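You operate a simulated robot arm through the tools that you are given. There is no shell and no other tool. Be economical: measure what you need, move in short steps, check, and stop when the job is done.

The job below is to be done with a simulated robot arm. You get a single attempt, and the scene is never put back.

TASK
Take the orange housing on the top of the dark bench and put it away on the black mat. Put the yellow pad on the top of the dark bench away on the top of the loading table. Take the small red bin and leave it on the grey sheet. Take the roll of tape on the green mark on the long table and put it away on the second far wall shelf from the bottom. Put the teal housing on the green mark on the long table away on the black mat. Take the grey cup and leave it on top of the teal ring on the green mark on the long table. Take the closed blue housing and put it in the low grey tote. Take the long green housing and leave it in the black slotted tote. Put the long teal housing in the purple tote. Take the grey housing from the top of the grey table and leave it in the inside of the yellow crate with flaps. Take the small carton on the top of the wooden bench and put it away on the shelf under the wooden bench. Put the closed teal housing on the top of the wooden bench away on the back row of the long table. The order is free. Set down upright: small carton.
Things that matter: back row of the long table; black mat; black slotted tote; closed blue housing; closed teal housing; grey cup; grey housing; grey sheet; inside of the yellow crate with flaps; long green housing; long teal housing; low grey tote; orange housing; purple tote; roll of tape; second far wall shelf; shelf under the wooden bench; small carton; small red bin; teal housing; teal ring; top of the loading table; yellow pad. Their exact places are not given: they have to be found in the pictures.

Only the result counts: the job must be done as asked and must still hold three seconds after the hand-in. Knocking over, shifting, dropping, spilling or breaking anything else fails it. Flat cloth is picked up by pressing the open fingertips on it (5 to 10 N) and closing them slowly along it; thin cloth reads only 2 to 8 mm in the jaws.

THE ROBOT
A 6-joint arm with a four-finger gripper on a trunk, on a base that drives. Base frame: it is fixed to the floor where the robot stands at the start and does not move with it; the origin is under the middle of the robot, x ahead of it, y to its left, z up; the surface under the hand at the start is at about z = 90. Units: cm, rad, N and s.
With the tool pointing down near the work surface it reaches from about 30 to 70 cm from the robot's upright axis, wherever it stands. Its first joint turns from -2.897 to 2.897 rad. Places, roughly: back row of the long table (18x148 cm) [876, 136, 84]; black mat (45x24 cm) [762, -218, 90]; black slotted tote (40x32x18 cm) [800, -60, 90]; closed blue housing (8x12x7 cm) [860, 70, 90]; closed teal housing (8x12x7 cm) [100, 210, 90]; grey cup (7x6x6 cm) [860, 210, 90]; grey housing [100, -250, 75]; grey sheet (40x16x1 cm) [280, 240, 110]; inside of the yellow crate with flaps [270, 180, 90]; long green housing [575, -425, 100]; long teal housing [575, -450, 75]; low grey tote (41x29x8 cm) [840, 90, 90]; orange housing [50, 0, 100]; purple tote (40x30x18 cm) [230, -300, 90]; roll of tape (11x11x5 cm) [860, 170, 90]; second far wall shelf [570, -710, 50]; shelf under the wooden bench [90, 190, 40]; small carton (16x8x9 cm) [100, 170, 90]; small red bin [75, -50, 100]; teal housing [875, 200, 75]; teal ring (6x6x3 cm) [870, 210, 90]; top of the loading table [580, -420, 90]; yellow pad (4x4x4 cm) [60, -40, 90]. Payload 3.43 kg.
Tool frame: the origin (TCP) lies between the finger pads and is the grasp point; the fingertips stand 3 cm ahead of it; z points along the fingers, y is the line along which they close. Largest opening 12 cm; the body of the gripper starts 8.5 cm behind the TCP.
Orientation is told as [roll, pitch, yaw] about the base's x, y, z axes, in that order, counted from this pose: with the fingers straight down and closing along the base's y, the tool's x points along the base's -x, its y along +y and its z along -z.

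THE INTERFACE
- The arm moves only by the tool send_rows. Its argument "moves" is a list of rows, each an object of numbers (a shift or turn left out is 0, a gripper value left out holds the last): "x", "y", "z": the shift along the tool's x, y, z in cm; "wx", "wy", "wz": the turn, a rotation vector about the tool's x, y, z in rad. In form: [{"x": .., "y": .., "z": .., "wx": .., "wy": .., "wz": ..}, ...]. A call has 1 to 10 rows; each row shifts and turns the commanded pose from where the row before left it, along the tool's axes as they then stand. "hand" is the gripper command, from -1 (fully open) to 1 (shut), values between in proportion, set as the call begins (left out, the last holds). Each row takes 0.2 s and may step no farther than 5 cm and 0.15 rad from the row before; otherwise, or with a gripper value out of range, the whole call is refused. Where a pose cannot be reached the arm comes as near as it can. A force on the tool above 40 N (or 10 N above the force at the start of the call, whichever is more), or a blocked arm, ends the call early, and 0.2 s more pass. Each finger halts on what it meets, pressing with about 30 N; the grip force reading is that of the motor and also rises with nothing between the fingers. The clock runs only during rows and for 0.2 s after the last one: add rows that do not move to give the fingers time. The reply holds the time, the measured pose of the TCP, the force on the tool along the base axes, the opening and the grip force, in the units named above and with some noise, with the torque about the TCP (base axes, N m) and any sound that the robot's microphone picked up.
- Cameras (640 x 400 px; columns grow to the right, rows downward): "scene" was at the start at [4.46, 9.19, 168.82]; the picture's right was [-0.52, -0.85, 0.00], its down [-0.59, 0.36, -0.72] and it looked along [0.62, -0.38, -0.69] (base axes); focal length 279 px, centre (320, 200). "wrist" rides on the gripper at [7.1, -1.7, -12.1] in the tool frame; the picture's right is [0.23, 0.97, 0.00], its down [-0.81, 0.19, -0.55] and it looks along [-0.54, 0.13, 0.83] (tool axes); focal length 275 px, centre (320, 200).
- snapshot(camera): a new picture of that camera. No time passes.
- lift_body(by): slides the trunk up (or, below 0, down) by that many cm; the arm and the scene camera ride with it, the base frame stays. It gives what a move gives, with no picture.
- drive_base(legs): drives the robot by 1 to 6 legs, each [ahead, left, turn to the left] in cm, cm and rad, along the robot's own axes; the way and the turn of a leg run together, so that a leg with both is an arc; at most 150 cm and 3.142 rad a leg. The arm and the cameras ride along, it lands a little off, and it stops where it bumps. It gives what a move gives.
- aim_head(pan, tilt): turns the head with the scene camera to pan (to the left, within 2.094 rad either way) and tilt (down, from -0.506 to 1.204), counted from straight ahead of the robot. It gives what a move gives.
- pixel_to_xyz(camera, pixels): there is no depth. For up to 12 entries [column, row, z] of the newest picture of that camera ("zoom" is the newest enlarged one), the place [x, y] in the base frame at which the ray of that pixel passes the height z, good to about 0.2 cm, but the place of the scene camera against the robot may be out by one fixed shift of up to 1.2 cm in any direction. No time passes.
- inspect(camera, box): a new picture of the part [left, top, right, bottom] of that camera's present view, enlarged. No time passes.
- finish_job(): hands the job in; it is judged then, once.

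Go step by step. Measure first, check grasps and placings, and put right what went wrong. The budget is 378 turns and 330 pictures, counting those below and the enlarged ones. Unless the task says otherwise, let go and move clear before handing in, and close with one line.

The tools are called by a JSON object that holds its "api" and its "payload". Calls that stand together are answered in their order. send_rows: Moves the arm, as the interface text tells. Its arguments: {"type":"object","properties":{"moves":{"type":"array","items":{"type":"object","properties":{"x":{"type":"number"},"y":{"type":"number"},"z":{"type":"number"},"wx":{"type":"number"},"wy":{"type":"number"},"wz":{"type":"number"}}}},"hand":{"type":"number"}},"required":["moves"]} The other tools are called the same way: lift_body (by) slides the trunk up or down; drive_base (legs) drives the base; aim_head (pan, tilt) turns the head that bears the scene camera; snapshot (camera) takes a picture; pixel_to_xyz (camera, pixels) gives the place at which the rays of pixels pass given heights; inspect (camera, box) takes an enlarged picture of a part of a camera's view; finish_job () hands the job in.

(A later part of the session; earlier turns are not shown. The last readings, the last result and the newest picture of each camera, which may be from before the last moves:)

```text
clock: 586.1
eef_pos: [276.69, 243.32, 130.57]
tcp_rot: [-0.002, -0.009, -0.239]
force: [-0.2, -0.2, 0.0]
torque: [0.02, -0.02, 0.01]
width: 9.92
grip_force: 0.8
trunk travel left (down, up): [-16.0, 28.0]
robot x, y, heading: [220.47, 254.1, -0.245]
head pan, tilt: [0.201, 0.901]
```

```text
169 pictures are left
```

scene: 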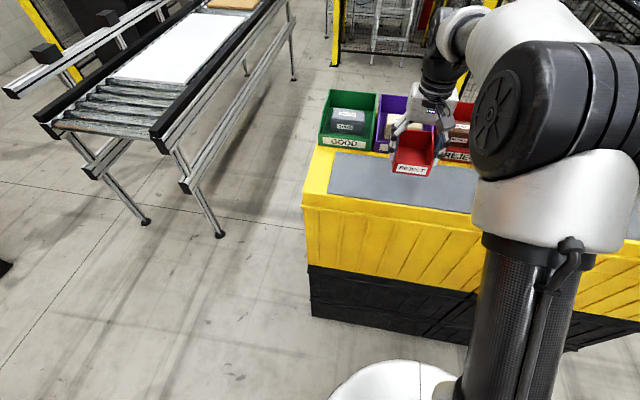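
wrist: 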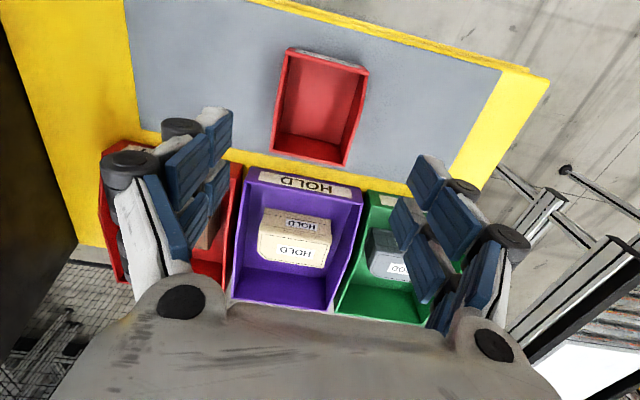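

The bin sits on the grey sheet. Next is the carton: I raise, slide back and turn to face the wooden bench.

{"api": "lift_body", "payload": {"by": 28}}

{"api": "send_rows", "payload": {"moves": [{"x": 4}, {"x": 4}], "hand": 0}}

{"api": "drive_base", "payload": {"legs": [[-6, 0, 0], [0, -105, 0], [0, 0, 1.571], [0, 0, 1.571]]}}

{"api": "aim_head", "payload": {"pan": 0.1, "tilt": 0.75}}

{"api": "snapshot", "payload": {"camera": "scene"}}

{"api": "snapshot", "payload": {"camera": "wrist"}}

```text
clock: 589.0
eef_pos: [276.78, 243.38, 158.46]
tcp_rot: [-0.003, -0.011, -0.239]
force: [-0.5, 0.2, 0.4]
torque: [-0.02, -0.03, -0.06]
width: 9.91
grip_force: 0.1
trunk travel left (down, up): [-44.0, 0.0]
robot x, y, heading: [219.84, 253.78, -0.247]
head pan, tilt: [0.201, 0.901]
```

```text
clock: 589.6
eef_pos: [268.76, 245.32, 158.67]
tcp_rot: [-0.001, -0.013, -0.238]
force: [0.2, 0.1, -0.7]
torque: [0.0, -0.05, 0.02]
width: 6.01
grip_force: 0.1
trunk travel left (down, up): [-44.0, 0.0]
robot x, y, heading: [219.87, 253.82, -0.252]
head pan, tilt: [0.201, 0.901]
```

```text
clock: 603.1
eef_pos: [140.27, 162.26, 158.65]
tcp_rot: [-0.001, -0.012, 2.9]
force: [-0.5, 0.1, -0.2]
torque: [0.03, 0.01, 0.02]
width: 6.0
grip_force: 0.0
trunk travel left (down, up): [-44.0, 0.0]
robot x, y, heading: [189.84, 153.63, 2.886]
head pan, tilt: [0.201, 0.901]
```

```text
clock: 603.8
eef_pos: [140.31, 162.46, 158.8]
tcp_rot: [-0.003, -0.011, 2.901]
force: [-0.5, 0.3, 0.0]
torque: [0.03, 0.04, 0.0]
width: 6.0
grip_force: 0.0
trunk travel left (down, up): [-44.0, 0.0]
robot x, y, heading: [189.8, 153.76, 2.891]
head pan, tilt: [0.099, 0.75]
```

```text
168 pictures are left
```

scene: 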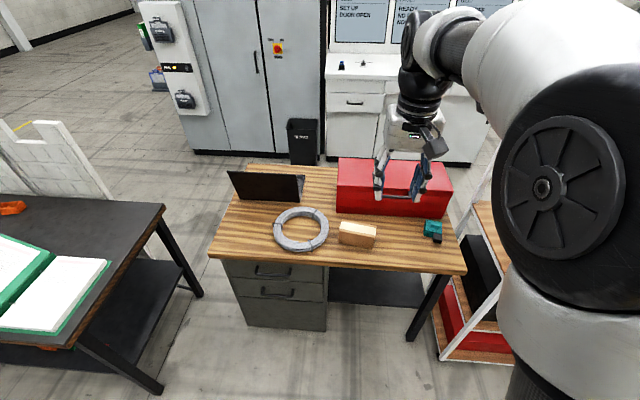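

```text
167 pictures are left
```

wrist: 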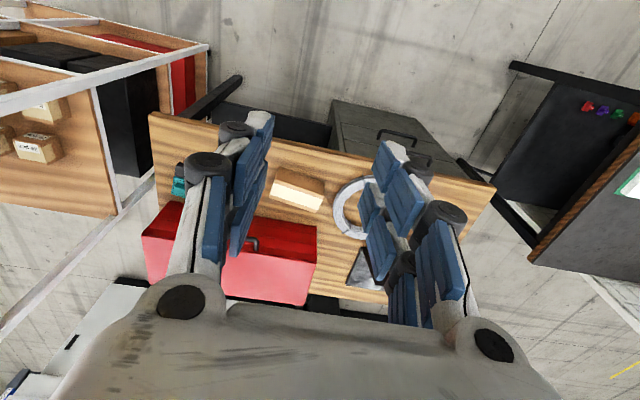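

{"api": "pixel_to_xyz", "payload": {"camera": "scene", "pixels": [[208, 257, 88], [466, 272, 88], [357, 240, 90], [433, 232, 92], [380, 300, 40], [328, 305, 40], [425, 305, 40], [330, 270, 40], [408, 340, 0], [328, 330, 0]]}}

{"api": "inspect", "payload": {"camera": "scene", "box": [200, 160, 500, 360]}}

{"api": "pixel_to_xyz", "payload": {"camera": "wrist", "pixels": [[298, 190, 97], [274, 186, 97], [323, 193, 97], [152, 115, 88], [496, 185, 88]]}}

```text
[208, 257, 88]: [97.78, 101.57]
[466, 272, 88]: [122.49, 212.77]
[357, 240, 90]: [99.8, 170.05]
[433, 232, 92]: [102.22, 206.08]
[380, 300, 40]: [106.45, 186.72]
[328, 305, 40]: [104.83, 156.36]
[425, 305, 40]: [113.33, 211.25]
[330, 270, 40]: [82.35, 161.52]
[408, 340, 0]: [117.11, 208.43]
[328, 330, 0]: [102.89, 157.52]
```

```text
2.00 times, centred on (350, 260) of scene
```

zoom: 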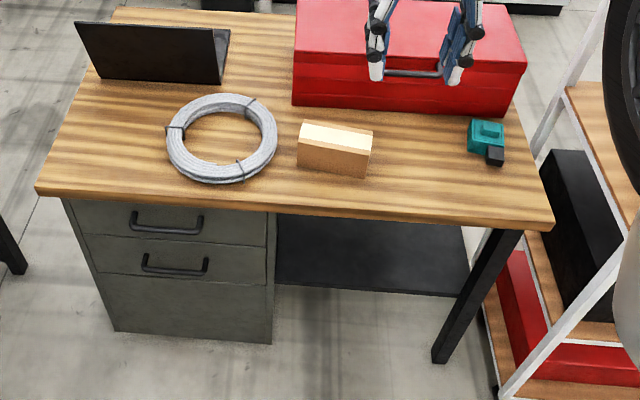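

```text
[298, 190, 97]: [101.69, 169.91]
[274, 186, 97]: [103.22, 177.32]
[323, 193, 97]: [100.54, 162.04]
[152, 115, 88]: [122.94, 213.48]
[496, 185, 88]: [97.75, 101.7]
```

The bench's near edge is at room u≈70; the open shelf bay (v 178–228) lies below right, shelf front at u≈61, z≈40. The carton will have to be turned and regripped tilted. I approach the bench first.

{"api": "drive_base", "payload": {"legs": [[36, 0, 0.018]]}}

{"api": "lift_body", "payload": {"by": -24}}

{"api": "snapshot", "payload": {"camera": "wrist"}}

{"api": "snapshot", "payload": {"camera": "scene"}}

```text
clock: 606.1
eef_pos: [105.07, 169.98, 158.64]
tcp_rot: [-0.002, -0.012, 2.924]
force: [-0.5, -0.4, 0.8]
torque: [0.03, -0.04, -0.03]
width: 6.0
grip_force: 0.0
trunk travel left (down, up): [-44.0, 0.0]
robot x, y, heading: [154.45, 162.56, 2.912]
head pan, tilt: [0.099, 0.75]
```

```text
clock: 608.6
eef_pos: [105.09, 169.96, 134.73]
tcp_rot: [-0.004, -0.009, 2.923]
force: [0.0, -0.6, -0.1]
torque: [-0.04, 0.0, -0.02]
width: 5.99
grip_force: 0.0
trunk travel left (down, up): [-20.0, 24.0]
robot x, y, heading: [154.26, 162.18, 2.914]
head pan, tilt: [0.099, 0.75]
```

```text
165 pictures are left
```

wrist: 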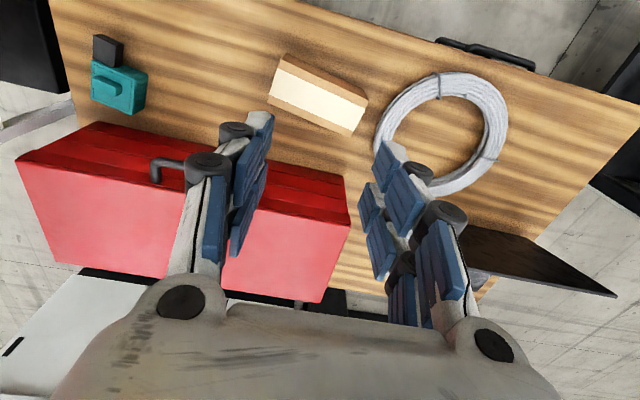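

```text
164 pictures are left
```

scene: 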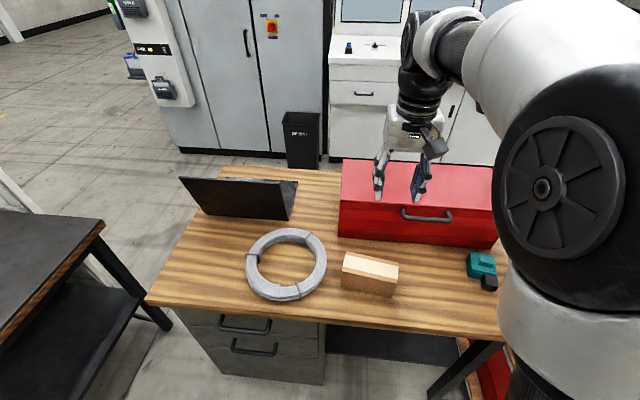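

{"api": "inspect", "payload": {"camera": "wrist", "box": [240, 30, 400, 160]}}

{"api": "pixel_to_xyz", "payload": {"camera": "wrist", "pixels": [[283, 56, 96], [367, 98, 96], [352, 137, 96], [268, 98, 96], [285, 53, 88], [369, 90, 88], [225, 138, 88]]}}

```text
3.08 times, centred on (320, 95) of wrist
```

zoom: 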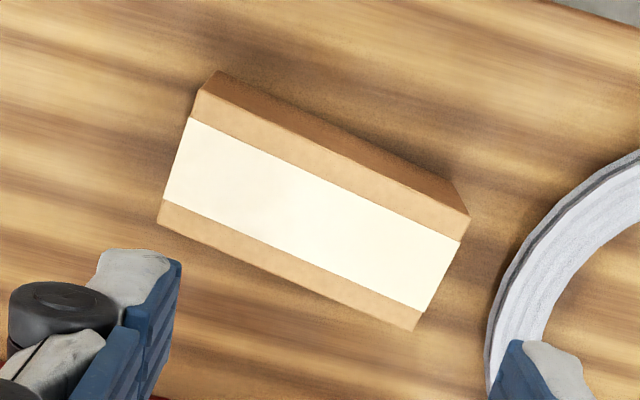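

```text
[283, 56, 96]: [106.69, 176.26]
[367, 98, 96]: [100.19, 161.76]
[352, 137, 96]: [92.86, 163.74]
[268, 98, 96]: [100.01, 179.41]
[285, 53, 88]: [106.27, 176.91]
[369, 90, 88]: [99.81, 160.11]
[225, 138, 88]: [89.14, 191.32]
```

The carton's top is at z≈96, centre (99.9,170.3), long axis along (.41,.91). I'll grip it with the tool tilted along its long axis, so that after a quarter turn the tilt points into the shelf. First I rotate and tilt in the air.

{"api": "send_rows", "payload": {"moves": [{"wz": -0.15}, {"wz": -0.15}, {"wz": -0.15}, {"wz": -0.15}, {"wz": -0.15}, {"wz": -0.15}, {"wz": -0.15}, {"wz": -0.15}, {"wz": -0.15}], "hand": -0.7}}

{"api": "send_rows", "payload": {"moves": [{"wy": -0.14}, {"wy": -0.14}, {"wy": -0.14}, {"wy": -0.14}, {"wy": -0.14}, {"wy": -0.1}]}}

{"api": "snapshot", "payload": {"camera": "wrist"}}

```text
clock: 610.6
eef_pos: [105.04, 169.9, 134.73]
tcp_rot: [-0.011, -0.002, -2.008]
force: [0.4, 0.7, 0.5]
torque: [0.01, -0.01, 0.01]
width: 10.17
grip_force: 0.0
trunk travel left (down, up): [-20.0, 24.0]
robot x, y, heading: [154.34, 162.51, 2.913]
head pan, tilt: [0.099, 0.75]
```

```text
clock: 612.0
eef_pos: [105.05, 169.95, 134.64]
tcp_rot: [-0.017, -0.804, -1.999]
force: [-0.2, 0.1, -0.4]
torque: [0.02, 0.03, 0.0]
width: 10.17
grip_force: 0.2
trunk travel left (down, up): [-20.0, 24.0]
robot x, y, heading: [153.98, 162.05, 2.912]
head pan, tilt: [0.099, 0.75]
```

```text
162 pictures are left
```

wrist: 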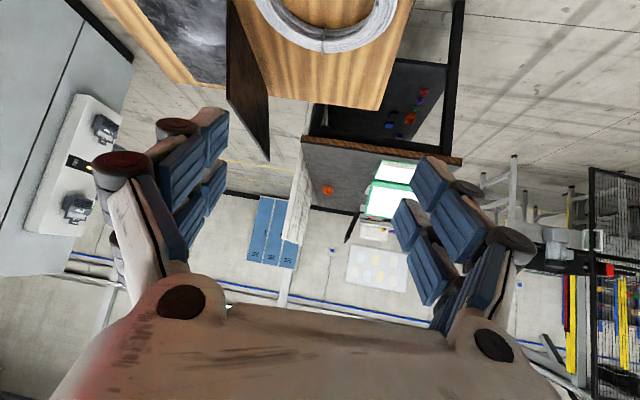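

{"api": "lift_body", "payload": {"by": -19}}

{"api": "send_rows", "payload": {"moves": [{"x": 3.6, "y": -1.21, "z": -0.6}, {"x": 3.6, "y": -1.21, "z": -0.6}, {"x": 3.6, "y": -1.21, "z": -0.6}]}}

{"api": "snapshot", "payload": {"camera": "wrist"}}

```text
clock: 614.1
eef_pos: [104.95, 169.9, 115.6]
tcp_rot: [-0.015, -0.801, -1.998]
force: [-0.1, 0.3, -0.1]
torque: [-0.02, 0.01, -0.01]
width: 10.19
grip_force: 0.0
trunk travel left (down, up): [-1.0, 43.0]
robot x, y, heading: [154.69, 162.13, 2.911]
head pan, tilt: [0.099, 0.75]
```

```text
clock: 614.9
eef_pos: [105.66, 179.54, 109.26]
tcp_rot: [-0.016, -0.802, -2.0]
force: [1.0, -0.4, 0.6]
torque: [-0.01, -0.01, 0.01]
width: 10.17
grip_force: 0.1
trunk travel left (down, up): [-1.0, 43.0]
robot x, y, heading: [154.22, 162.55, 2.916]
head pan, tilt: [0.099, 0.75]
```

```text
161 pictures are left
```

wrist: 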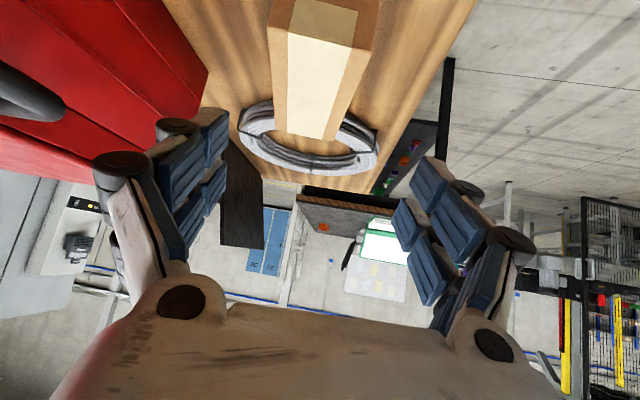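

{"api": "pixel_to_xyz", "payload": {"camera": "wrist", "pixels": [[208, 75, 105], [200, 110, 88], [175, 5, 88], [266, 28, 96], [376, 52, 96], [333, 138, 96], [270, 130, 96]]}}

{"api": "snapshot", "payload": {"camera": "scene"}}

```text
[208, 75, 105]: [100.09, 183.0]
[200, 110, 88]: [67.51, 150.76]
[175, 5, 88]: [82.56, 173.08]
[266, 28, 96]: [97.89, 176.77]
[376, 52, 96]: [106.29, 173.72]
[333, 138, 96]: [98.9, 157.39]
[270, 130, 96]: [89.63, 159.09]
```

```text
160 pictures are left
```

scene: 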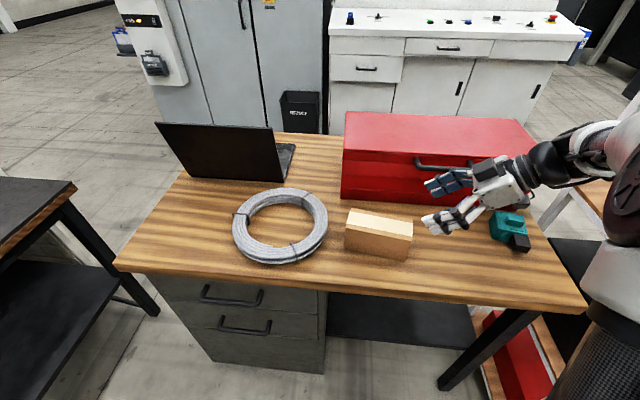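

{"api": "pixel_to_xyz", "payload": {"camera": "scene", "pixels": [[342, 200, 87], [430, 206, 87], [345, 212, 96], [413, 222, 96], [407, 262, 87], [346, 252, 87], [445, 165, 100], [500, 215, 92], [520, 248, 87]]}}

{"api": "inspect", "payload": {"camera": "scene", "box": [330, 130, 550, 280]}}

```text
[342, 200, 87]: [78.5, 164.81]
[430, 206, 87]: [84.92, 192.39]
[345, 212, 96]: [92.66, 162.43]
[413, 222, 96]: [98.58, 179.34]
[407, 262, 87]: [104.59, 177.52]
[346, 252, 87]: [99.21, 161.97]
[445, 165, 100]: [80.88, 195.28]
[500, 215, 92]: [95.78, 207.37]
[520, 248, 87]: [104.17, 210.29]
```

```text
2.67 times, centred on (440, 205) of scene
```

zoom: 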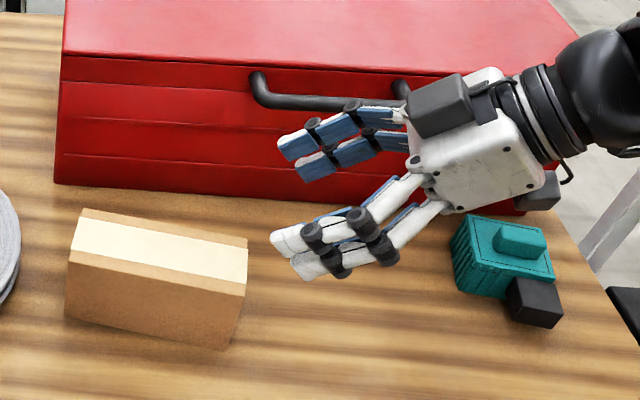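

The carton's top is really at z≈98.5 (bench ≈89.5), centre (100.4,170.3). I line up with its axis and advance part way.

{"api": "send_rows", "payload": {"moves": [{"x": 4.2, "y": -0.94, "wx": -0.016}, {"z": 4}, {"z": 4}]}}

{"api": "snapshot", "payload": {"camera": "wrist"}}

{"api": "inspect", "payload": {"camera": "scene", "box": [310, 130, 550, 280]}}

```text
clock: 615.7
eef_pos: [103.27, 177.17, 100.65]
tcp_rot: [0.0, -0.802, -2.001]
force: [0.1, 0.3, 0.5]
torque: [0.0, 0.04, -0.01]
width: 10.19
grip_force: 0.1
trunk travel left (down, up): [-1.0, 43.0]
robot x, y, heading: [154.46, 162.37, 2.913]
head pan, tilt: [0.099, 0.75]
```

```text
158 pictures are left
```

wrist: 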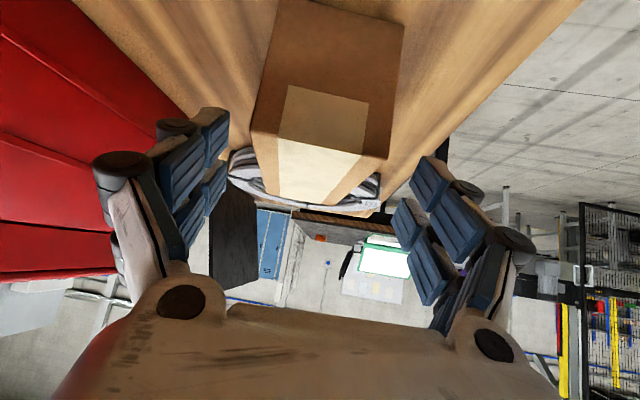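

```text
2.67 times, centred on (430, 205) of scene
```

zoom: 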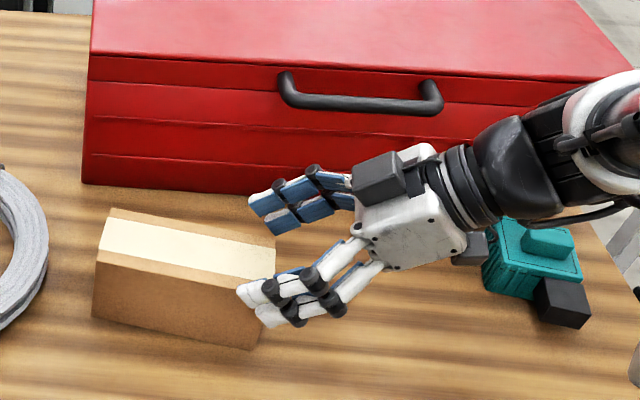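

{"api": "send_rows", "payload": {"moves": [{"z": 2}, {"z": 2}, {"z": 1.3}]}}

{"api": "send_rows", "payload": {"moves": [{}, {}, {}, {}], "hand": 1}}

{"api": "snapshot", "payload": {"camera": "wrist"}}

```text
clock: 616.5
eef_pos: [101.74, 173.75, 96.97]
tcp_rot: [-0.001, -0.801, -1.998]
force: [-0.1, -0.3, 0.4]
torque: [0.01, 0.03, -0.01]
width: 10.2
grip_force: 0.1
trunk travel left (down, up): [-1.0, 43.0]
robot x, y, heading: [154.82, 162.33, 2.916]
head pan, tilt: [0.099, 0.75]
```

```text
clock: 617.5
eef_pos: [101.78, 173.75, 97.03]
tcp_rot: [-0.001, -0.801, -1.998]
force: [-1.0, 1.3, 1.5]
torque: [0.14, 0.22, 0.06]
width: 7.39
grip_force: 29.5
trunk travel left (down, up): [-1.0, 43.0]
robot x, y, heading: [154.52, 162.62, 2.909]
head pan, tilt: [0.099, 0.75]
```

```text
156 pictures are left
```

wrist: 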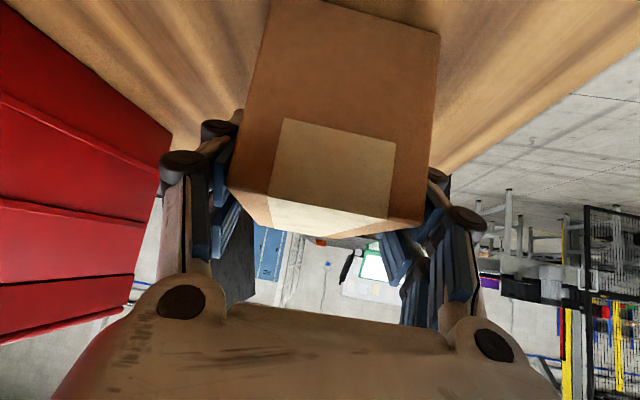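

Gripped at 7.4 cm. I lift straight up.

{"api": "send_rows", "payload": {"moves": [{"x": -1.5, "z": -1.45}, {"x": -3.3, "z": -3.2}, {"x": -3.3, "z": -3.2}]}}

{"api": "lift_body", "payload": {"by": 12}}

{"api": "snapshot", "payload": {"camera": "wrist"}}

{"api": "snapshot", "payload": {"camera": "scene"}}

```text
clock: 618.3
eef_pos: [101.86, 173.93, 108.48]
tcp_rot: [0.0, -0.801, -2.0]
force: [0.4, -1.7, -2.0]
torque: [0.1, -0.05, -0.02]
width: 7.39
grip_force: 29.8
trunk travel left (down, up): [-1.0, 43.0]
robot x, y, heading: [154.3, 162.26, 2.91]
head pan, tilt: [0.099, 0.75]
```

```text
clock: 619.8
eef_pos: [101.88, 174.0, 120.39]
tcp_rot: [0.002, -0.801, -2.0]
force: [-0.1, 0.3, -1.8]
torque: [0.08, -0.04, 0.01]
width: 7.4
grip_force: 30.3
trunk travel left (down, up): [-13.0, 31.0]
robot x, y, heading: [154.31, 162.8, 2.908]
head pan, tilt: [0.099, 0.75]
```

```text
155 pictures are left
```

wrist: 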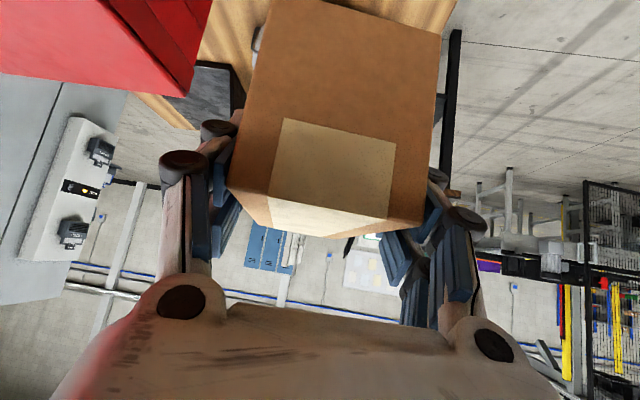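

```text
154 pictures are left
```

scene: 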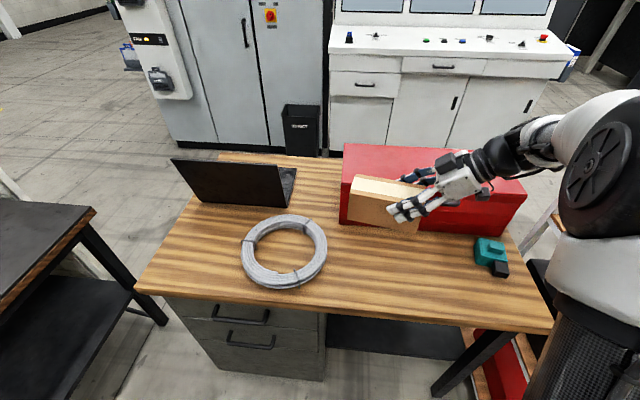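

Held and level. I back away from the bench, then turn the carton a quarter turn about the vertical.

{"api": "drive_base", "payload": {"legs": [[-40, 0, 0]]}}

{"api": "send_rows", "payload": {"moves": [{"wx": 0.0986, "wz": 0.0956}, {"wx": 0.0986, "wz": 0.0956}, {"wx": 0.0986, "wz": 0.0956}, {"wx": 0.0986, "wz": 0.0956}, {"wx": 0.0986, "wz": 0.0956}, {"wx": 0.0986, "wz": 0.0956}, {"wx": 0.0986, "wz": 0.0956}, {"wx": 0.0986, "wz": 0.0956}, {"wx": 0.0986, "wz": 0.0956}, {"wx": 0.0986, "wz": 0.0956}]}}

{"api": "snapshot", "payload": {"camera": "scene"}}

```text
clock: 622.3
eef_pos: [141.03, 164.99, 120.46]
tcp_rot: [0.0, -0.802, -2.004]
force: [0.9, -0.5, -1.5]
torque: [0.13, -0.01, -0.03]
width: 7.41
grip_force: 29.3
trunk travel left (down, up): [-13.0, 31.0]
robot x, y, heading: [193.26, 153.15, 2.904]
head pan, tilt: [0.099, 0.75]
```

```text
clock: 624.5
eef_pos: [141.16, 165.11, 120.2]
tcp_rot: [-0.003, -0.793, 2.963]
force: [-0.2, 0.0, -2.0]
torque: [-0.03, -0.08, -0.01]
width: 7.4
grip_force: 29.7
out of reach, approached as far as the arm can: row 10
trunk travel left (down, up): [-13.0, 31.0]
robot x, y, heading: [193.57, 152.92, 2.913]
head pan, tilt: [0.099, 0.75]
```

```text
153 pictures are left
```

scene: 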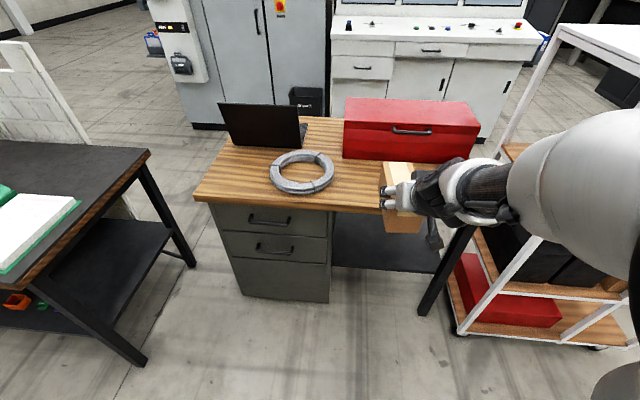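

{"api": "drive_base", "payload": {"legs": [[0, -9, -0.05]]}}

{"api": "lift_body", "payload": {"by": -13}}

{"api": "send_rows", "payload": {"moves": [{"x": 3.55, "z": 3.45}, {"x": 3.55, "z": 3.45}, {"x": 3.55, "z": 3.45}, {"x": 3.55, "z": 3.45}, {"x": 3.55, "z": 3.45}, {"x": 3.55, "z": 3.45}, {"x": 3.55, "z": 3.45}, {"x": 3.55, "z": 3.45}, {"x": 3.55, "z": 3.45}, {"x": 3.55, "z": 3.45}]}}

{"api": "snapshot", "payload": {"camera": "scene"}}

```text
clock: 625.6
eef_pos: [144.17, 176.38, 120.29]
tcp_rot: [0.003, -0.791, 2.912]
force: [0.7, 0.9, -2.4]
torque: [-0.01, -0.09, 0.06]
width: 7.4
grip_force: 30.4
trunk travel left (down, up): [-13.0, 31.0]
robot x, y, heading: [196.17, 161.43, 2.855]
head pan, tilt: [0.099, 0.75]
```

```text
clock: 627.2
eef_pos: [144.12, 176.26, 107.24]
tcp_rot: [0.0, -0.791, 2.916]
force: [-0.5, 0.8, -2.4]
torque: [-0.02, -0.1, 0.01]
width: 7.38
grip_force: 29.8
trunk travel left (down, up): [0.0, 44.0]
robot x, y, heading: [195.6, 161.92, 2.859]
head pan, tilt: [0.099, 0.75]
```

```text
clock: 629.4
eef_pos: [139.09, 181.18, 66.13]
tcp_rot: [0.111, -0.768, 2.84]
force: [-1.0, 0.7, -2.3]
torque: [-0.04, -0.15, 0.02]
width: 7.4
grip_force: 30.0
out of reach, approached as far as the arm can: row 1, 2, 3, 4, 5, 6, 7, 8, 9, 10
trunk travel left (down, up): [0.0, 44.0]
robot x, y, heading: [195.39, 161.94, 2.864]
head pan, tilt: [0.099, 0.75]
```

```text
152 pictures are left
```

scene: 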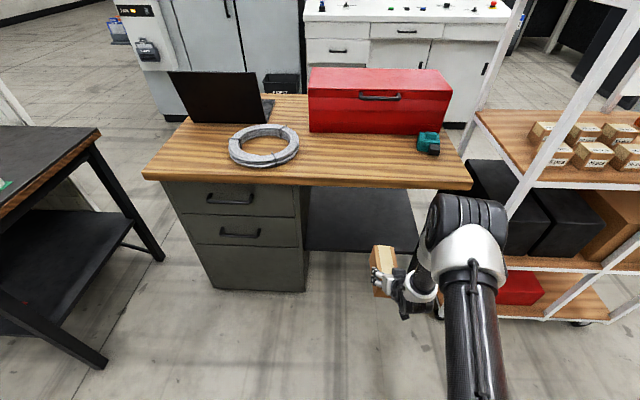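

The arm is too folded here (radius ~53; the tape move worked at 56+). I extend outward a little to regain the commanded pose.

{"api": "send_rows", "payload": {"moves": [{"x": -2.1, "z": 2.15}, {"x": -2.1, "z": 2.15}, {"x": -0.7, "z": 0.7}, {}]}}

```text
clock: 630.4
eef_pos: [132.44, 183.13, 66.08]
tcp_rot: [0.073, -0.772, 2.864]
force: [-1.0, -0.4, -2.1]
torque: [-0.03, -0.08, -0.02]
width: 7.38
grip_force: 29.9
out of reach, approached as far as the arm can: row 1
trunk travel left (down, up): [0.0, 44.0]
robot x, y, heading: [195.57, 161.97, 2.857]
head pan, tilt: [0.099, 0.75]
```

{"api": "send_rows", "payload": {"moves": [{"wx": 0.073}, {"wy": -0.025}, {"x": 3.0, "z": 2.95}, {"x": 3.0, "z": 2.95}, {"x": 3.0, "z": 2.95}, {}]}}

{"api": "snapshot", "payload": {"camera": "wrist"}}

{"api": "snapshot", "payload": {"camera": "scene"}}

```text
clock: 631.8
eef_pos: [132.26, 182.78, 53.6]
tcp_rot: [0.081, -0.796, 2.861]
force: [0.0, 0.4, -3.9]
torque: [0.0, -0.09, -0.01]
width: 7.4
grip_force: 29.7
out of reach, approached as far as the arm can: row 1
trunk travel left (down, up): [0.0, 44.0]
robot x, y, heading: [195.75, 161.77, 2.858]
head pan, tilt: [0.099, 0.75]
```

```text
151 pictures are left
```

wrist: 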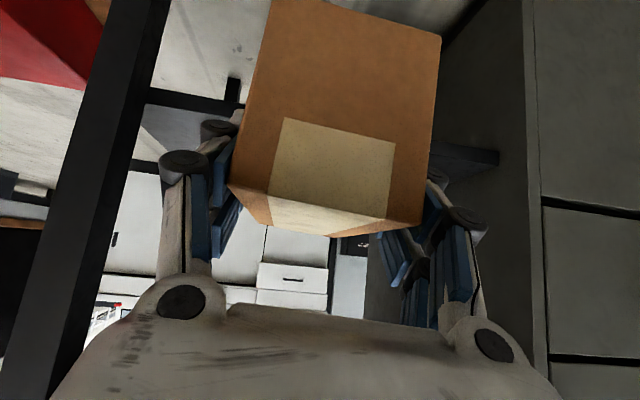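

```text
150 pictures are left
```

scene: 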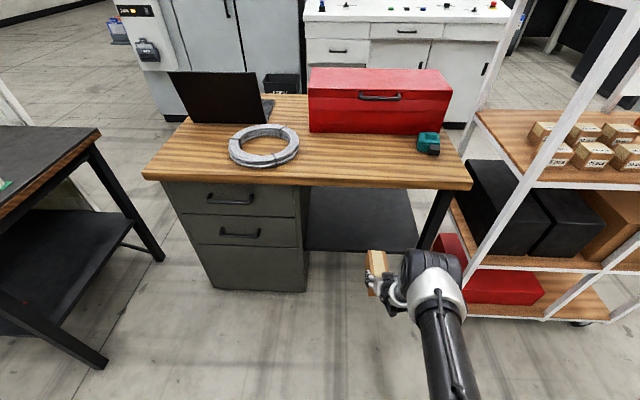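

The tool has a small residual roll (.08) at a wrist limit. I yaw slightly away from that limit and then take the roll out.

{"api": "send_rows", "payload": {"moves": [{"wx": -0.07, "wz": -0.07}, {"wx": 0.08}, {}]}}

```text
clock: 632.6
eef_pos: [132.34, 182.69, 53.66]
tcp_rot: [0.03, -0.802, 2.962]
force: [0.0, 0.0, -2.0]
torque: [0.01, -0.1, 0.0]
width: 7.36
grip_force: 30.4
trunk travel left (down, up): [0.0, 44.0]
robot x, y, heading: [195.81, 162.02, 2.861]
head pan, tilt: [0.099, 0.75]
```

{"api": "send_rows", "payload": {"moves": [{"wx": 0.03}, {}]}}

{"api": "pixel_to_xyz", "payload": {"camera": "scene", "pixels": [[360, 251, 40], [310, 249, 40], [412, 252, 40], [340, 195, 40], [305, 290, 0], [471, 186, 89], [145, 177, 89], [420, 250, 40]]}}

{"api": "inspect", "payload": {"camera": "scene", "box": [280, 160, 480, 320]}}

```text
clock: 633.2
eef_pos: [132.41, 182.66, 53.83]
tcp_rot: [0.031, -0.803, 2.962]
force: [-0.6, 0.1, -1.7]
torque: [-0.02, -0.07, -0.01]
width: 7.38
grip_force: 30.2
out of reach, approached as far as the arm can: row 1
trunk travel left (down, up): [0.0, 44.0]
robot x, y, heading: [196.01, 161.72, 2.858]
head pan, tilt: [0.099, 0.75]
```

```text
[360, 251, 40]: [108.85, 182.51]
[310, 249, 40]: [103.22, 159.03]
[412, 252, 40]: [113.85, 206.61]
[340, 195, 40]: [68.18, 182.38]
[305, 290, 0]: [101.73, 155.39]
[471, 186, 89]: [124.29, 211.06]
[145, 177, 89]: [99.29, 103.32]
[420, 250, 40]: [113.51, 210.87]
```

```text
2.50 times, centred on (380, 240) of scene
```

zoom: 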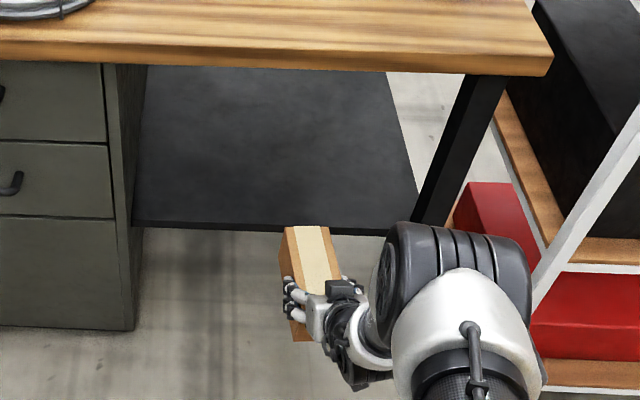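

{"api": "pixel_to_xyz", "payload": {"camera": "zoom", "pixels": [[440, 260, 80], [440, 260, 90], [440, 260, 100], [440, 260, 110], [355, 340, 65], [355, 340, 75], [420, 400, 80], [420, 400, 60]]}}

```text
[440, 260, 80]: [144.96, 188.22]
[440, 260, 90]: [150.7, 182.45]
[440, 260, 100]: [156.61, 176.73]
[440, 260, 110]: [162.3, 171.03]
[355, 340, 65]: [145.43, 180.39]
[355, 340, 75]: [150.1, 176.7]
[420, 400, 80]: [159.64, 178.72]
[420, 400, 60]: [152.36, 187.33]
```

The elbow will come close to the bench's edge, so I approach in stages: 18 cm first, then look.

{"api": "drive_base", "payload": {"legs": [[18, 0, 0]]}}

{"api": "snapshot", "payload": {"camera": "scene"}}

{"api": "snapshot", "payload": {"camera": "wrist"}}

```text
clock: 634.7
eef_pos: [115.3, 187.33, 53.69]
tcp_rot: [0.032, -0.802, 2.964]
force: [-0.1, 0.4, -1.1]
torque: [-0.03, -0.08, 0.01]
width: 7.41
grip_force: 30.0
trunk travel left (down, up): [0.0, 44.0]
robot x, y, heading: [178.73, 166.64, 2.863]
head pan, tilt: [0.099, 0.75]
```

```text
148 pictures are left
```

scene: 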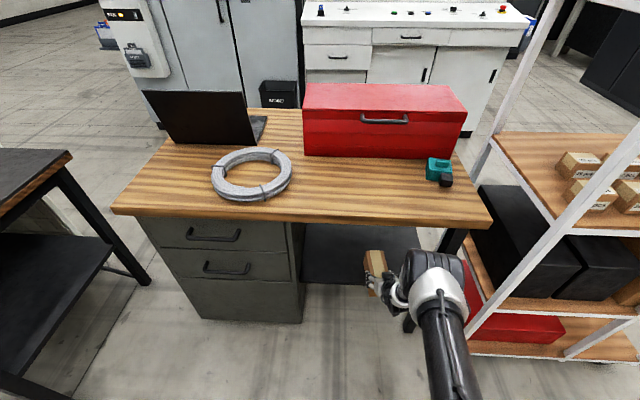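

```text
147 pictures are left
```

wrist: 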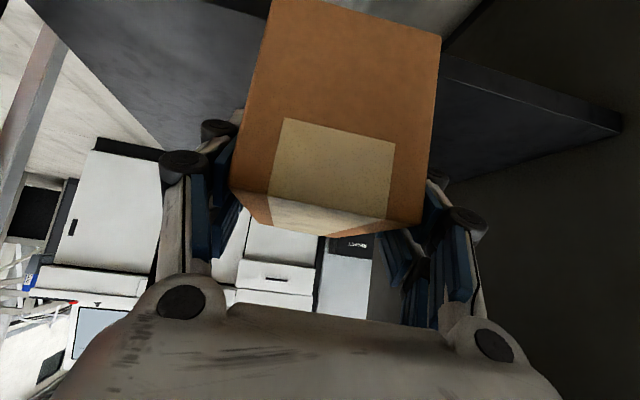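

About 10 cm of elbow clearance remains. I drive 5 cm more and extend the arm 4 cm.

{"api": "drive_base", "payload": {"legs": [[5, 0, 0]]}}

{"api": "send_rows", "payload": {"moves": [{"x": -1.4, "z": 1.42}, {"x": -1.4, "z": 1.42}, {}]}}

{"api": "inspect", "payload": {"camera": "scene", "box": [280, 170, 520, 330]}}

```text
clock: 635.6
eef_pos: [110.57, 188.71, 53.7]
tcp_rot: [0.033, -0.802, 2.965]
force: [0.6, 1.0, -2.6]
torque: [0.01, -0.09, 0.0]
width: 7.4
grip_force: 30.3
trunk travel left (down, up): [0.0, 44.0]
robot x, y, heading: [173.65, 168.27, 2.862]
head pan, tilt: [0.099, 0.75]
```

```text
clock: 636.4
eef_pos: [106.6, 189.35, 53.74]
tcp_rot: [0.031, -0.802, 2.966]
force: [-0.3, 0.1, -2.7]
torque: [-0.02, -0.1, -0.01]
width: 7.38
grip_force: 29.9
trunk travel left (down, up): [0.0, 44.0]
robot x, y, heading: [174.1, 167.74, 2.859]
head pan, tilt: [0.099, 0.75]
```

```text
2.50 times, centred on (400, 250) of scene
```

zoom: 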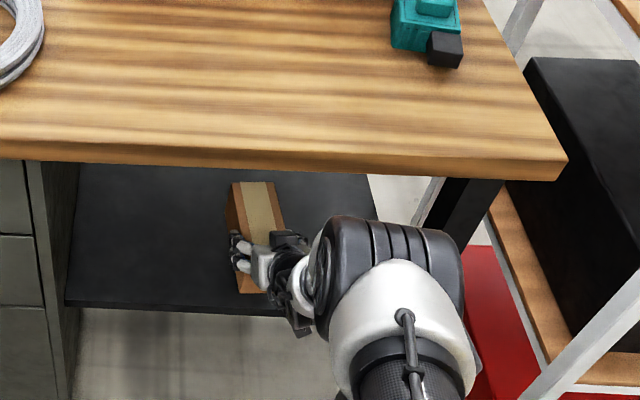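

{"api": "send_rows", "payload": {"moves": [{"x": -1.4, "z": 1.42}, {"x": 1.8, "z": 1.72}, {"x": 1.0, "z": 0.97}, {"x": 0.5, "z": 0.48}, {"x": 0.36, "z": 0.35}, {"x": 0.36, "z": 0.35}]}}

```text
clock: 637.8
eef_pos: [104.65, 189.39, 48.13]
tcp_rot: [0.034, -0.803, 2.962]
force: [1.2, 0.9, -1.8]
torque: [-0.04, -0.09, 0.0]
width: 7.39
grip_force: 29.9
trunk travel left (down, up): [0.0, 44.0]
robot x, y, heading: [174.15, 168.25, 2.866]
head pan, tilt: [0.099, 0.75]
```

{"api": "send_rows", "payload": {"moves": [{"x": 0.36, "z": 0.35}, {"x": 0.29, "z": 0.28}, {"x": 0.29, "z": 0.28}, {"x": 0.29, "z": 0.28}, {"x": 0.29, "z": 0.28}]}}

{"api": "snapshot", "payload": {"camera": "wrist"}}

```text
clock: 639.0
eef_pos: [105.47, 189.17, 47.08]
tcp_rot: [0.03, -0.803, 2.966]
force: [-0.3, 0.4, -0.8]
torque: [0.11, 0.1, -0.08]
width: 7.38
grip_force: 29.9
out of reach, approached as far as the arm can: row 2, 4
trunk travel left (down, up): [0.0, 44.0]
robot x, y, heading: [174.03, 167.97, 2.865]
head pan, tilt: [0.099, 0.75]
```

```text
145 pictures are left
```

wrist: 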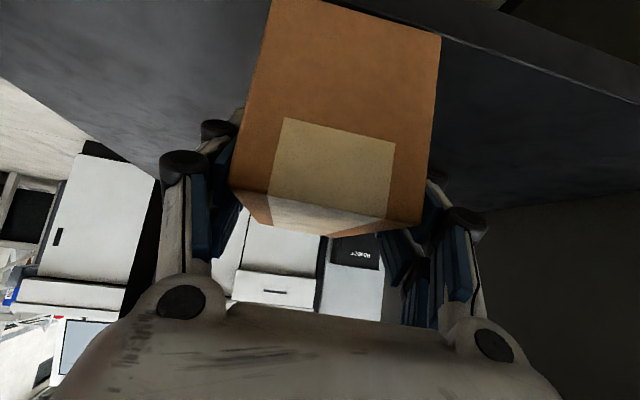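

{"api": "drive_base", "payload": {"legs": [[2.5, 0, 0]]}}

{"api": "send_rows", "payload": {"moves": [{"x": 0.7, "z": -0.71}, {"x": 0.36, "z": 0.35}, {"x": 0.36, "z": 0.35}, {"x": 0.36, "z": 0.35}, {"x": 0.29, "z": 0.28}, {"x": 0.29, "z": 0.28}]}}

```text
clock: 639.8
eef_pos: [103.09, 189.7, 47.08]
tcp_rot: [0.031, -0.804, 2.965]
force: [-0.3, 1.1, 0.1]
torque: [0.18, 0.33, 0.01]
width: 7.39
grip_force: 30.1
trunk travel left (down, up): [0.0, 44.0]
robot x, y, heading: [171.49, 169.07, 2.862]
head pan, tilt: [0.099, 0.75]
```

```text
clock: 641.2
eef_pos: [104.47, 189.42, 46.22]
tcp_rot: [0.029, -0.816, 2.965]
force: [-7.7, 5.3, 23.1]
torque: [1.0, 0.2, 0.17]
width: 7.4
grip_force: 30.2
out of reach, approached as far as the arm can: row 4, 5, 6
trunk travel left (down, up): [0.0, 44.0]
robot x, y, heading: [171.86, 168.83, 2.862]
head pan, tilt: [0.099, 0.75]
```

Contact with the shelf (23 N). I release, draw back along the tool axis, then drive back.

{"api": "send_rows", "payload": {"moves": [{"x": -0.15, "z": -0.15}, {}, {}], "hand": -0.8}}

{"api": "send_rows", "payload": {"moves": [{"z": -2}, {"z": -2}, {"z": -2}, {}]}}

{"api": "snapshot", "payload": {"camera": "wrist"}}

```text
clock: 642.0
eef_pos: [104.82, 189.27, 45.77]
tcp_rot: [0.03, -0.8, 2.965]
force: [-0.4, 0.7, 0.0]
torque: [0.04, -0.03, -0.01]
width: 10.81
grip_force: 0.1
trunk travel left (down, up): [0.0, 44.0]
robot x, y, heading: [171.37, 168.78, 2.865]
head pan, tilt: [0.099, 0.75]
```

```text
clock: 643.0
eef_pos: [109.06, 188.74, 50.17]
tcp_rot: [0.033, -0.805, 2.964]
force: [-0.6, -0.1, 0.4]
torque: [-0.01, 0.02, -0.02]
width: 10.8
grip_force: 0.1
trunk travel left (down, up): [0.0, 44.0]
robot x, y, heading: [171.77, 168.33, 2.864]
head pan, tilt: [0.099, 0.75]
```

```text
144 pictures are left
```

wrist: 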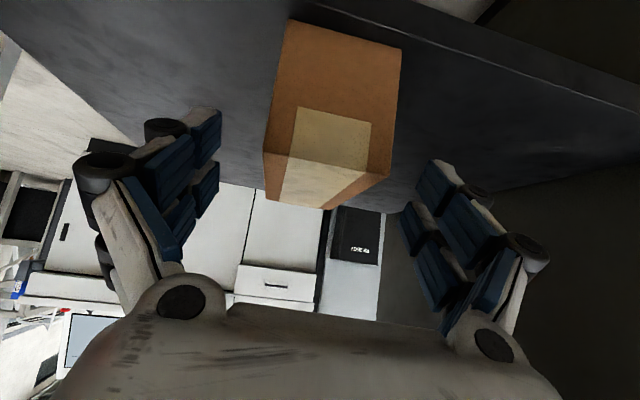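

The carton stands on the shelf, just inside its front edge. I drive back and check it.

{"api": "drive_base", "payload": {"legs": [[-35, 0, 0]]}}

{"api": "inspect", "payload": {"camera": "scene", "box": [260, 140, 500, 300]}}

```text
clock: 645.3
eef_pos: [142.29, 178.92, 50.07]
tcp_rot: [0.03, -0.805, 2.969]
force: [0.1, -1.1, -0.7]
torque: [0.0, 0.0, 0.0]
width: 10.82
grip_force: 0.1
trunk travel left (down, up): [0.0, 44.0]
robot x, y, heading: [205.07, 159.35, 2.865]
head pan, tilt: [0.099, 0.75]
```

```text
2.50 times, centred on (380, 220) of scene
```

zoom: 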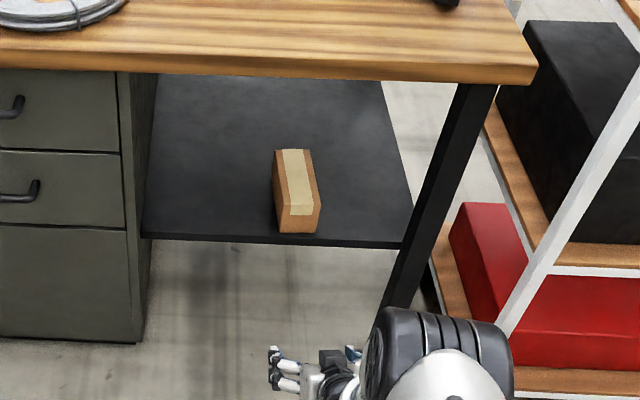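

The carton is upright on the shelf. Next is the closed teal housing on the bench top: I raise and reset the tool to vertical.

{"api": "lift_body", "payload": {"by": 44}}

{"api": "send_rows", "payload": {"moves": [{"x": -3.5, "z": -3.5}, {"x": -3.5, "z": -3.5}, {"x": -3.5, "z": -3.5}, {"x": -3.5, "z": -3.5}, {"wy": 0.14}, {"wy": 0.14}, {"wy": 0.14}, {"wy": 0.14}, {"wy": 0.14}, {"wy": 0.1}], "hand": -0.6}}

{"api": "send_rows", "payload": {"moves": [{"z": -5}, {"z": -5}, {"x": 5}, {"x": 5}]}}

{"api": "snapshot", "payload": {"camera": "scene"}}

```text
refused: 44 is not a number from -40 to 40
```

```text
clock: 647.5
eef_pos: [141.7, 177.42, 70.08]
tcp_rot: [0.101, -0.276, 3.004]
force: [0.3, -0.4, -0.3]
torque: [0.01, 0.01, -0.02]
width: 9.6
grip_force: 0.0
out of reach, approached as far as the arm can: row 7, 8, 9
trunk travel left (down, up): [0.0, 44.0]
robot x, y, heading: [205.13, 159.46, 2.87]
head pan, tilt: [0.099, 0.75]
```

```text
clock: 648.5
eef_pos: [154.18, 176.66, 77.17]
tcp_rot: [0.102, -0.275, 3.006]
force: [-1.0, -0.1, -0.4]
torque: [0.0, 0.04, 0.01]
width: 9.57
grip_force: 0.0
trunk travel left (down, up): [0.0, 44.0]
robot x, y, heading: [205.08, 159.08, 2.87]
head pan, tilt: [0.099, 0.75]
```

```text
142 pictures are left
```

scene: 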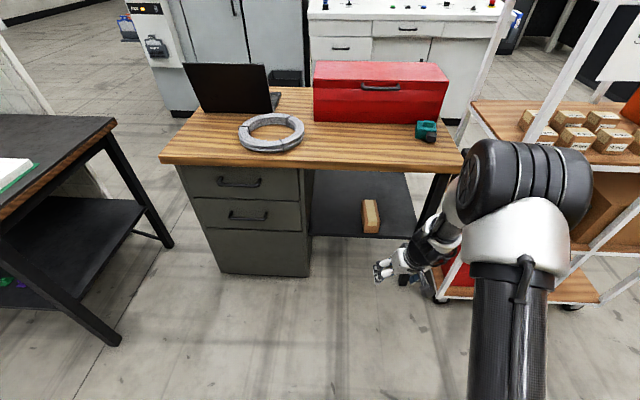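

{"api": "lift_body", "payload": {"by": 40}}

{"api": "send_rows", "payload": {"moves": [{"z": -5}, {"wy": 0.14}, {"wy": 0.135}, {"wx": 0.1}, {"wz": 0.05}, {"wz": 0.05}, {"z": -5}, {}]}}

{"api": "snapshot", "payload": {"camera": "wrist"}}

```text
clock: 652.3
eef_pos: [153.98, 176.62, 117.08]
tcp_rot: [0.102, -0.276, 3.005]
force: [1.3, 0.0, -0.2]
torque: [-0.01, -0.03, -0.02]
width: 9.61
grip_force: 0.1
trunk travel left (down, up): [-40.0, 4.0]
robot x, y, heading: [204.65, 159.12, 2.868]
head pan, tilt: [0.099, 0.75]
```

```text
clock: 654.1
eef_pos: [155.38, 177.09, 126.64]
tcp_rot: [-0.003, -0.002, 2.931]
force: [-0.4, 0.9, -0.6]
torque: [-0.03, -0.04, -0.01]
width: 9.62
grip_force: 0.0
trunk travel left (down, up): [-40.0, 4.0]
robot x, y, heading: [205.01, 159.28, 2.861]
head pan, tilt: [0.099, 0.75]
```

```text
141 pictures are left
```

wrist: 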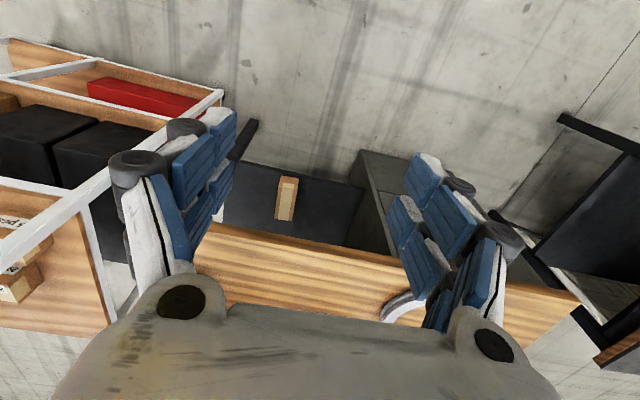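

{"api": "pixel_to_xyz", "payload": {"camera": "scene", "pixels": [[438, 302, 0], [572, 308, 0], [425, 130, 93]]}}

{"api": "snapshot", "payload": {"camera": "scene"}}

```text
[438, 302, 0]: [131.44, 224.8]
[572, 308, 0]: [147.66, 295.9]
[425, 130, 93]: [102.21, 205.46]
```

```text
140 pictures are left
```

scene: 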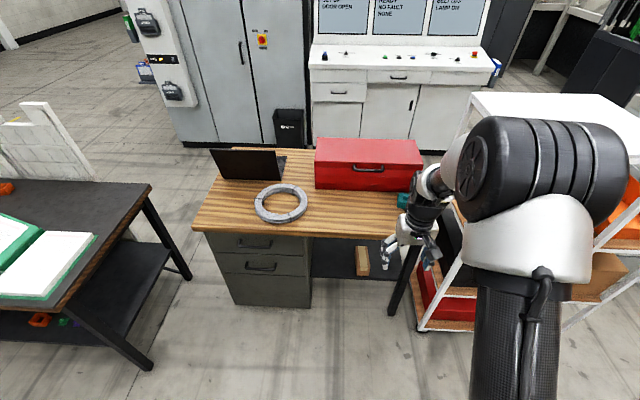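

{"api": "drive_base", "payload": {"legs": [[0, -8, 0.042], [46, 0, 0]]}}

{"api": "snapshot", "payload": {"camera": "wrist"}}

```text
clock: 657.5
eef_pos: [111.84, 193.14, 126.83]
tcp_rot: [-0.001, -0.002, 2.978]
force: [-0.8, 0.0, -1.1]
torque: [-0.02, -0.02, -0.04]
width: 9.59
grip_force: 0.1
trunk travel left (down, up): [-40.0, 4.0]
robot x, y, heading: [162.12, 177.42, 2.915]
head pan, tilt: [0.099, 0.75]
```

```text
139 pictures are left
```

wrist: 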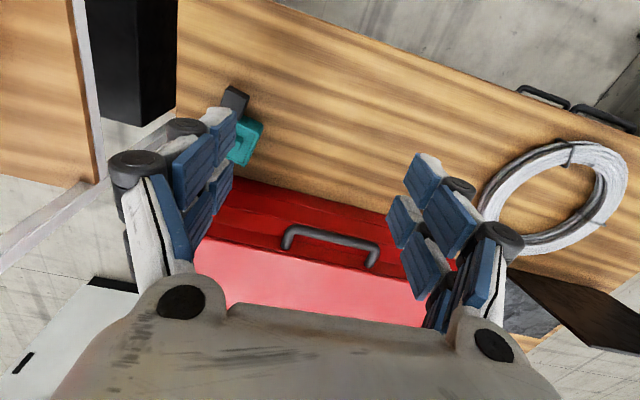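

{"api": "send_rows", "payload": {"moves": [{"y": -4.5}, {"y": -4.5}, {"wz": 0.07}]}}

{"api": "inspect", "payload": {"camera": "wrist", "box": [220, 60, 420, 200]}}

```text
clock: 658.4
eef_pos: [113.47, 201.98, 126.94]
tcp_rot: [-0.004, -0.002, 2.908]
force: [0.1, -0.7, 0.3]
torque: [0.01, -0.02, -0.03]
width: 9.59
grip_force: 0.0
trunk travel left (down, up): [-40.0, 4.0]
robot x, y, heading: [162.05, 177.39, 2.913]
head pan, tilt: [0.099, 0.75]
```

```text
2.86 times, centred on (320, 130) of wrist
```

zoom: 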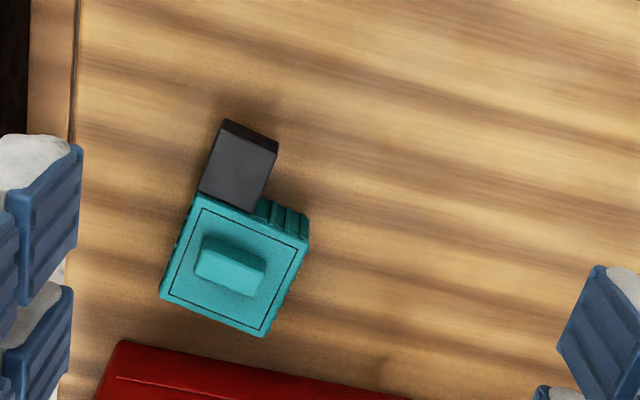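

{"api": "pixel_to_xyz", "payload": {"camera": "zoom", "pixels": [[198, 195, 94], [307, 240, 94], [265, 335, 94], [160, 295, 94], [225, 120, 91], [230, 265, 97], [110, 345, 105]]}}

```text
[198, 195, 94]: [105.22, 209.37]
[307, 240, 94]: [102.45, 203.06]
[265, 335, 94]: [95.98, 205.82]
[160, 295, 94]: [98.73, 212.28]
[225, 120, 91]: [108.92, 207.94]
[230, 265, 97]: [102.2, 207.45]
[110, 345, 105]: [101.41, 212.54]
```

I align the base with the teal housing, then yaw and tilt the tool for the grip.

{"api": "drive_base", "payload": {"legs": [[0, -12, 0]]}}

{"api": "send_rows", "payload": {"moves": [{"wz": 0.08, "y": 4}, {"wz": 0.087, "y": 4}, {"wy": -0.14}, {"wy": -0.14}, {"wy": -0.14}, {"wy": -0.14}, {"wy": -0.14}]}}

{"api": "snapshot", "payload": {"camera": "wrist"}}

```text
clock: 659.6
eef_pos: [116.15, 213.81, 126.92]
tcp_rot: [-0.002, -0.003, 2.911]
force: [0.3, 1.5, -0.2]
torque: [-0.06, 0.02, -0.01]
width: 9.6
grip_force: 0.1
trunk travel left (down, up): [-40.0, 4.0]
robot x, y, heading: [164.72, 189.4, 2.91]
head pan, tilt: [0.099, 0.75]
```

```text
clock: 661.2
eef_pos: [113.96, 205.96, 126.89]
tcp_rot: [-0.004, -0.707, 2.746]
force: [0.9, 1.0, 0.1]
torque: [-0.02, -0.02, 0.01]
width: 9.6
grip_force: 0.0
out of reach, approached as far as the arm can: row 6
trunk travel left (down, up): [-40.0, 4.0]
robot x, y, heading: [164.91, 189.32, 2.913]
head pan, tilt: [0.099, 0.75]
```

```text
137 pictures are left
```

wrist: 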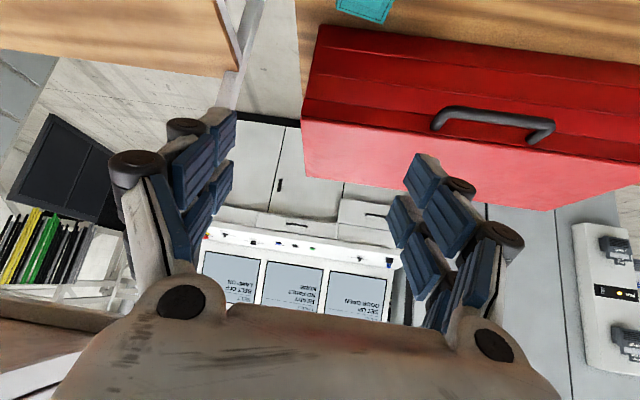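

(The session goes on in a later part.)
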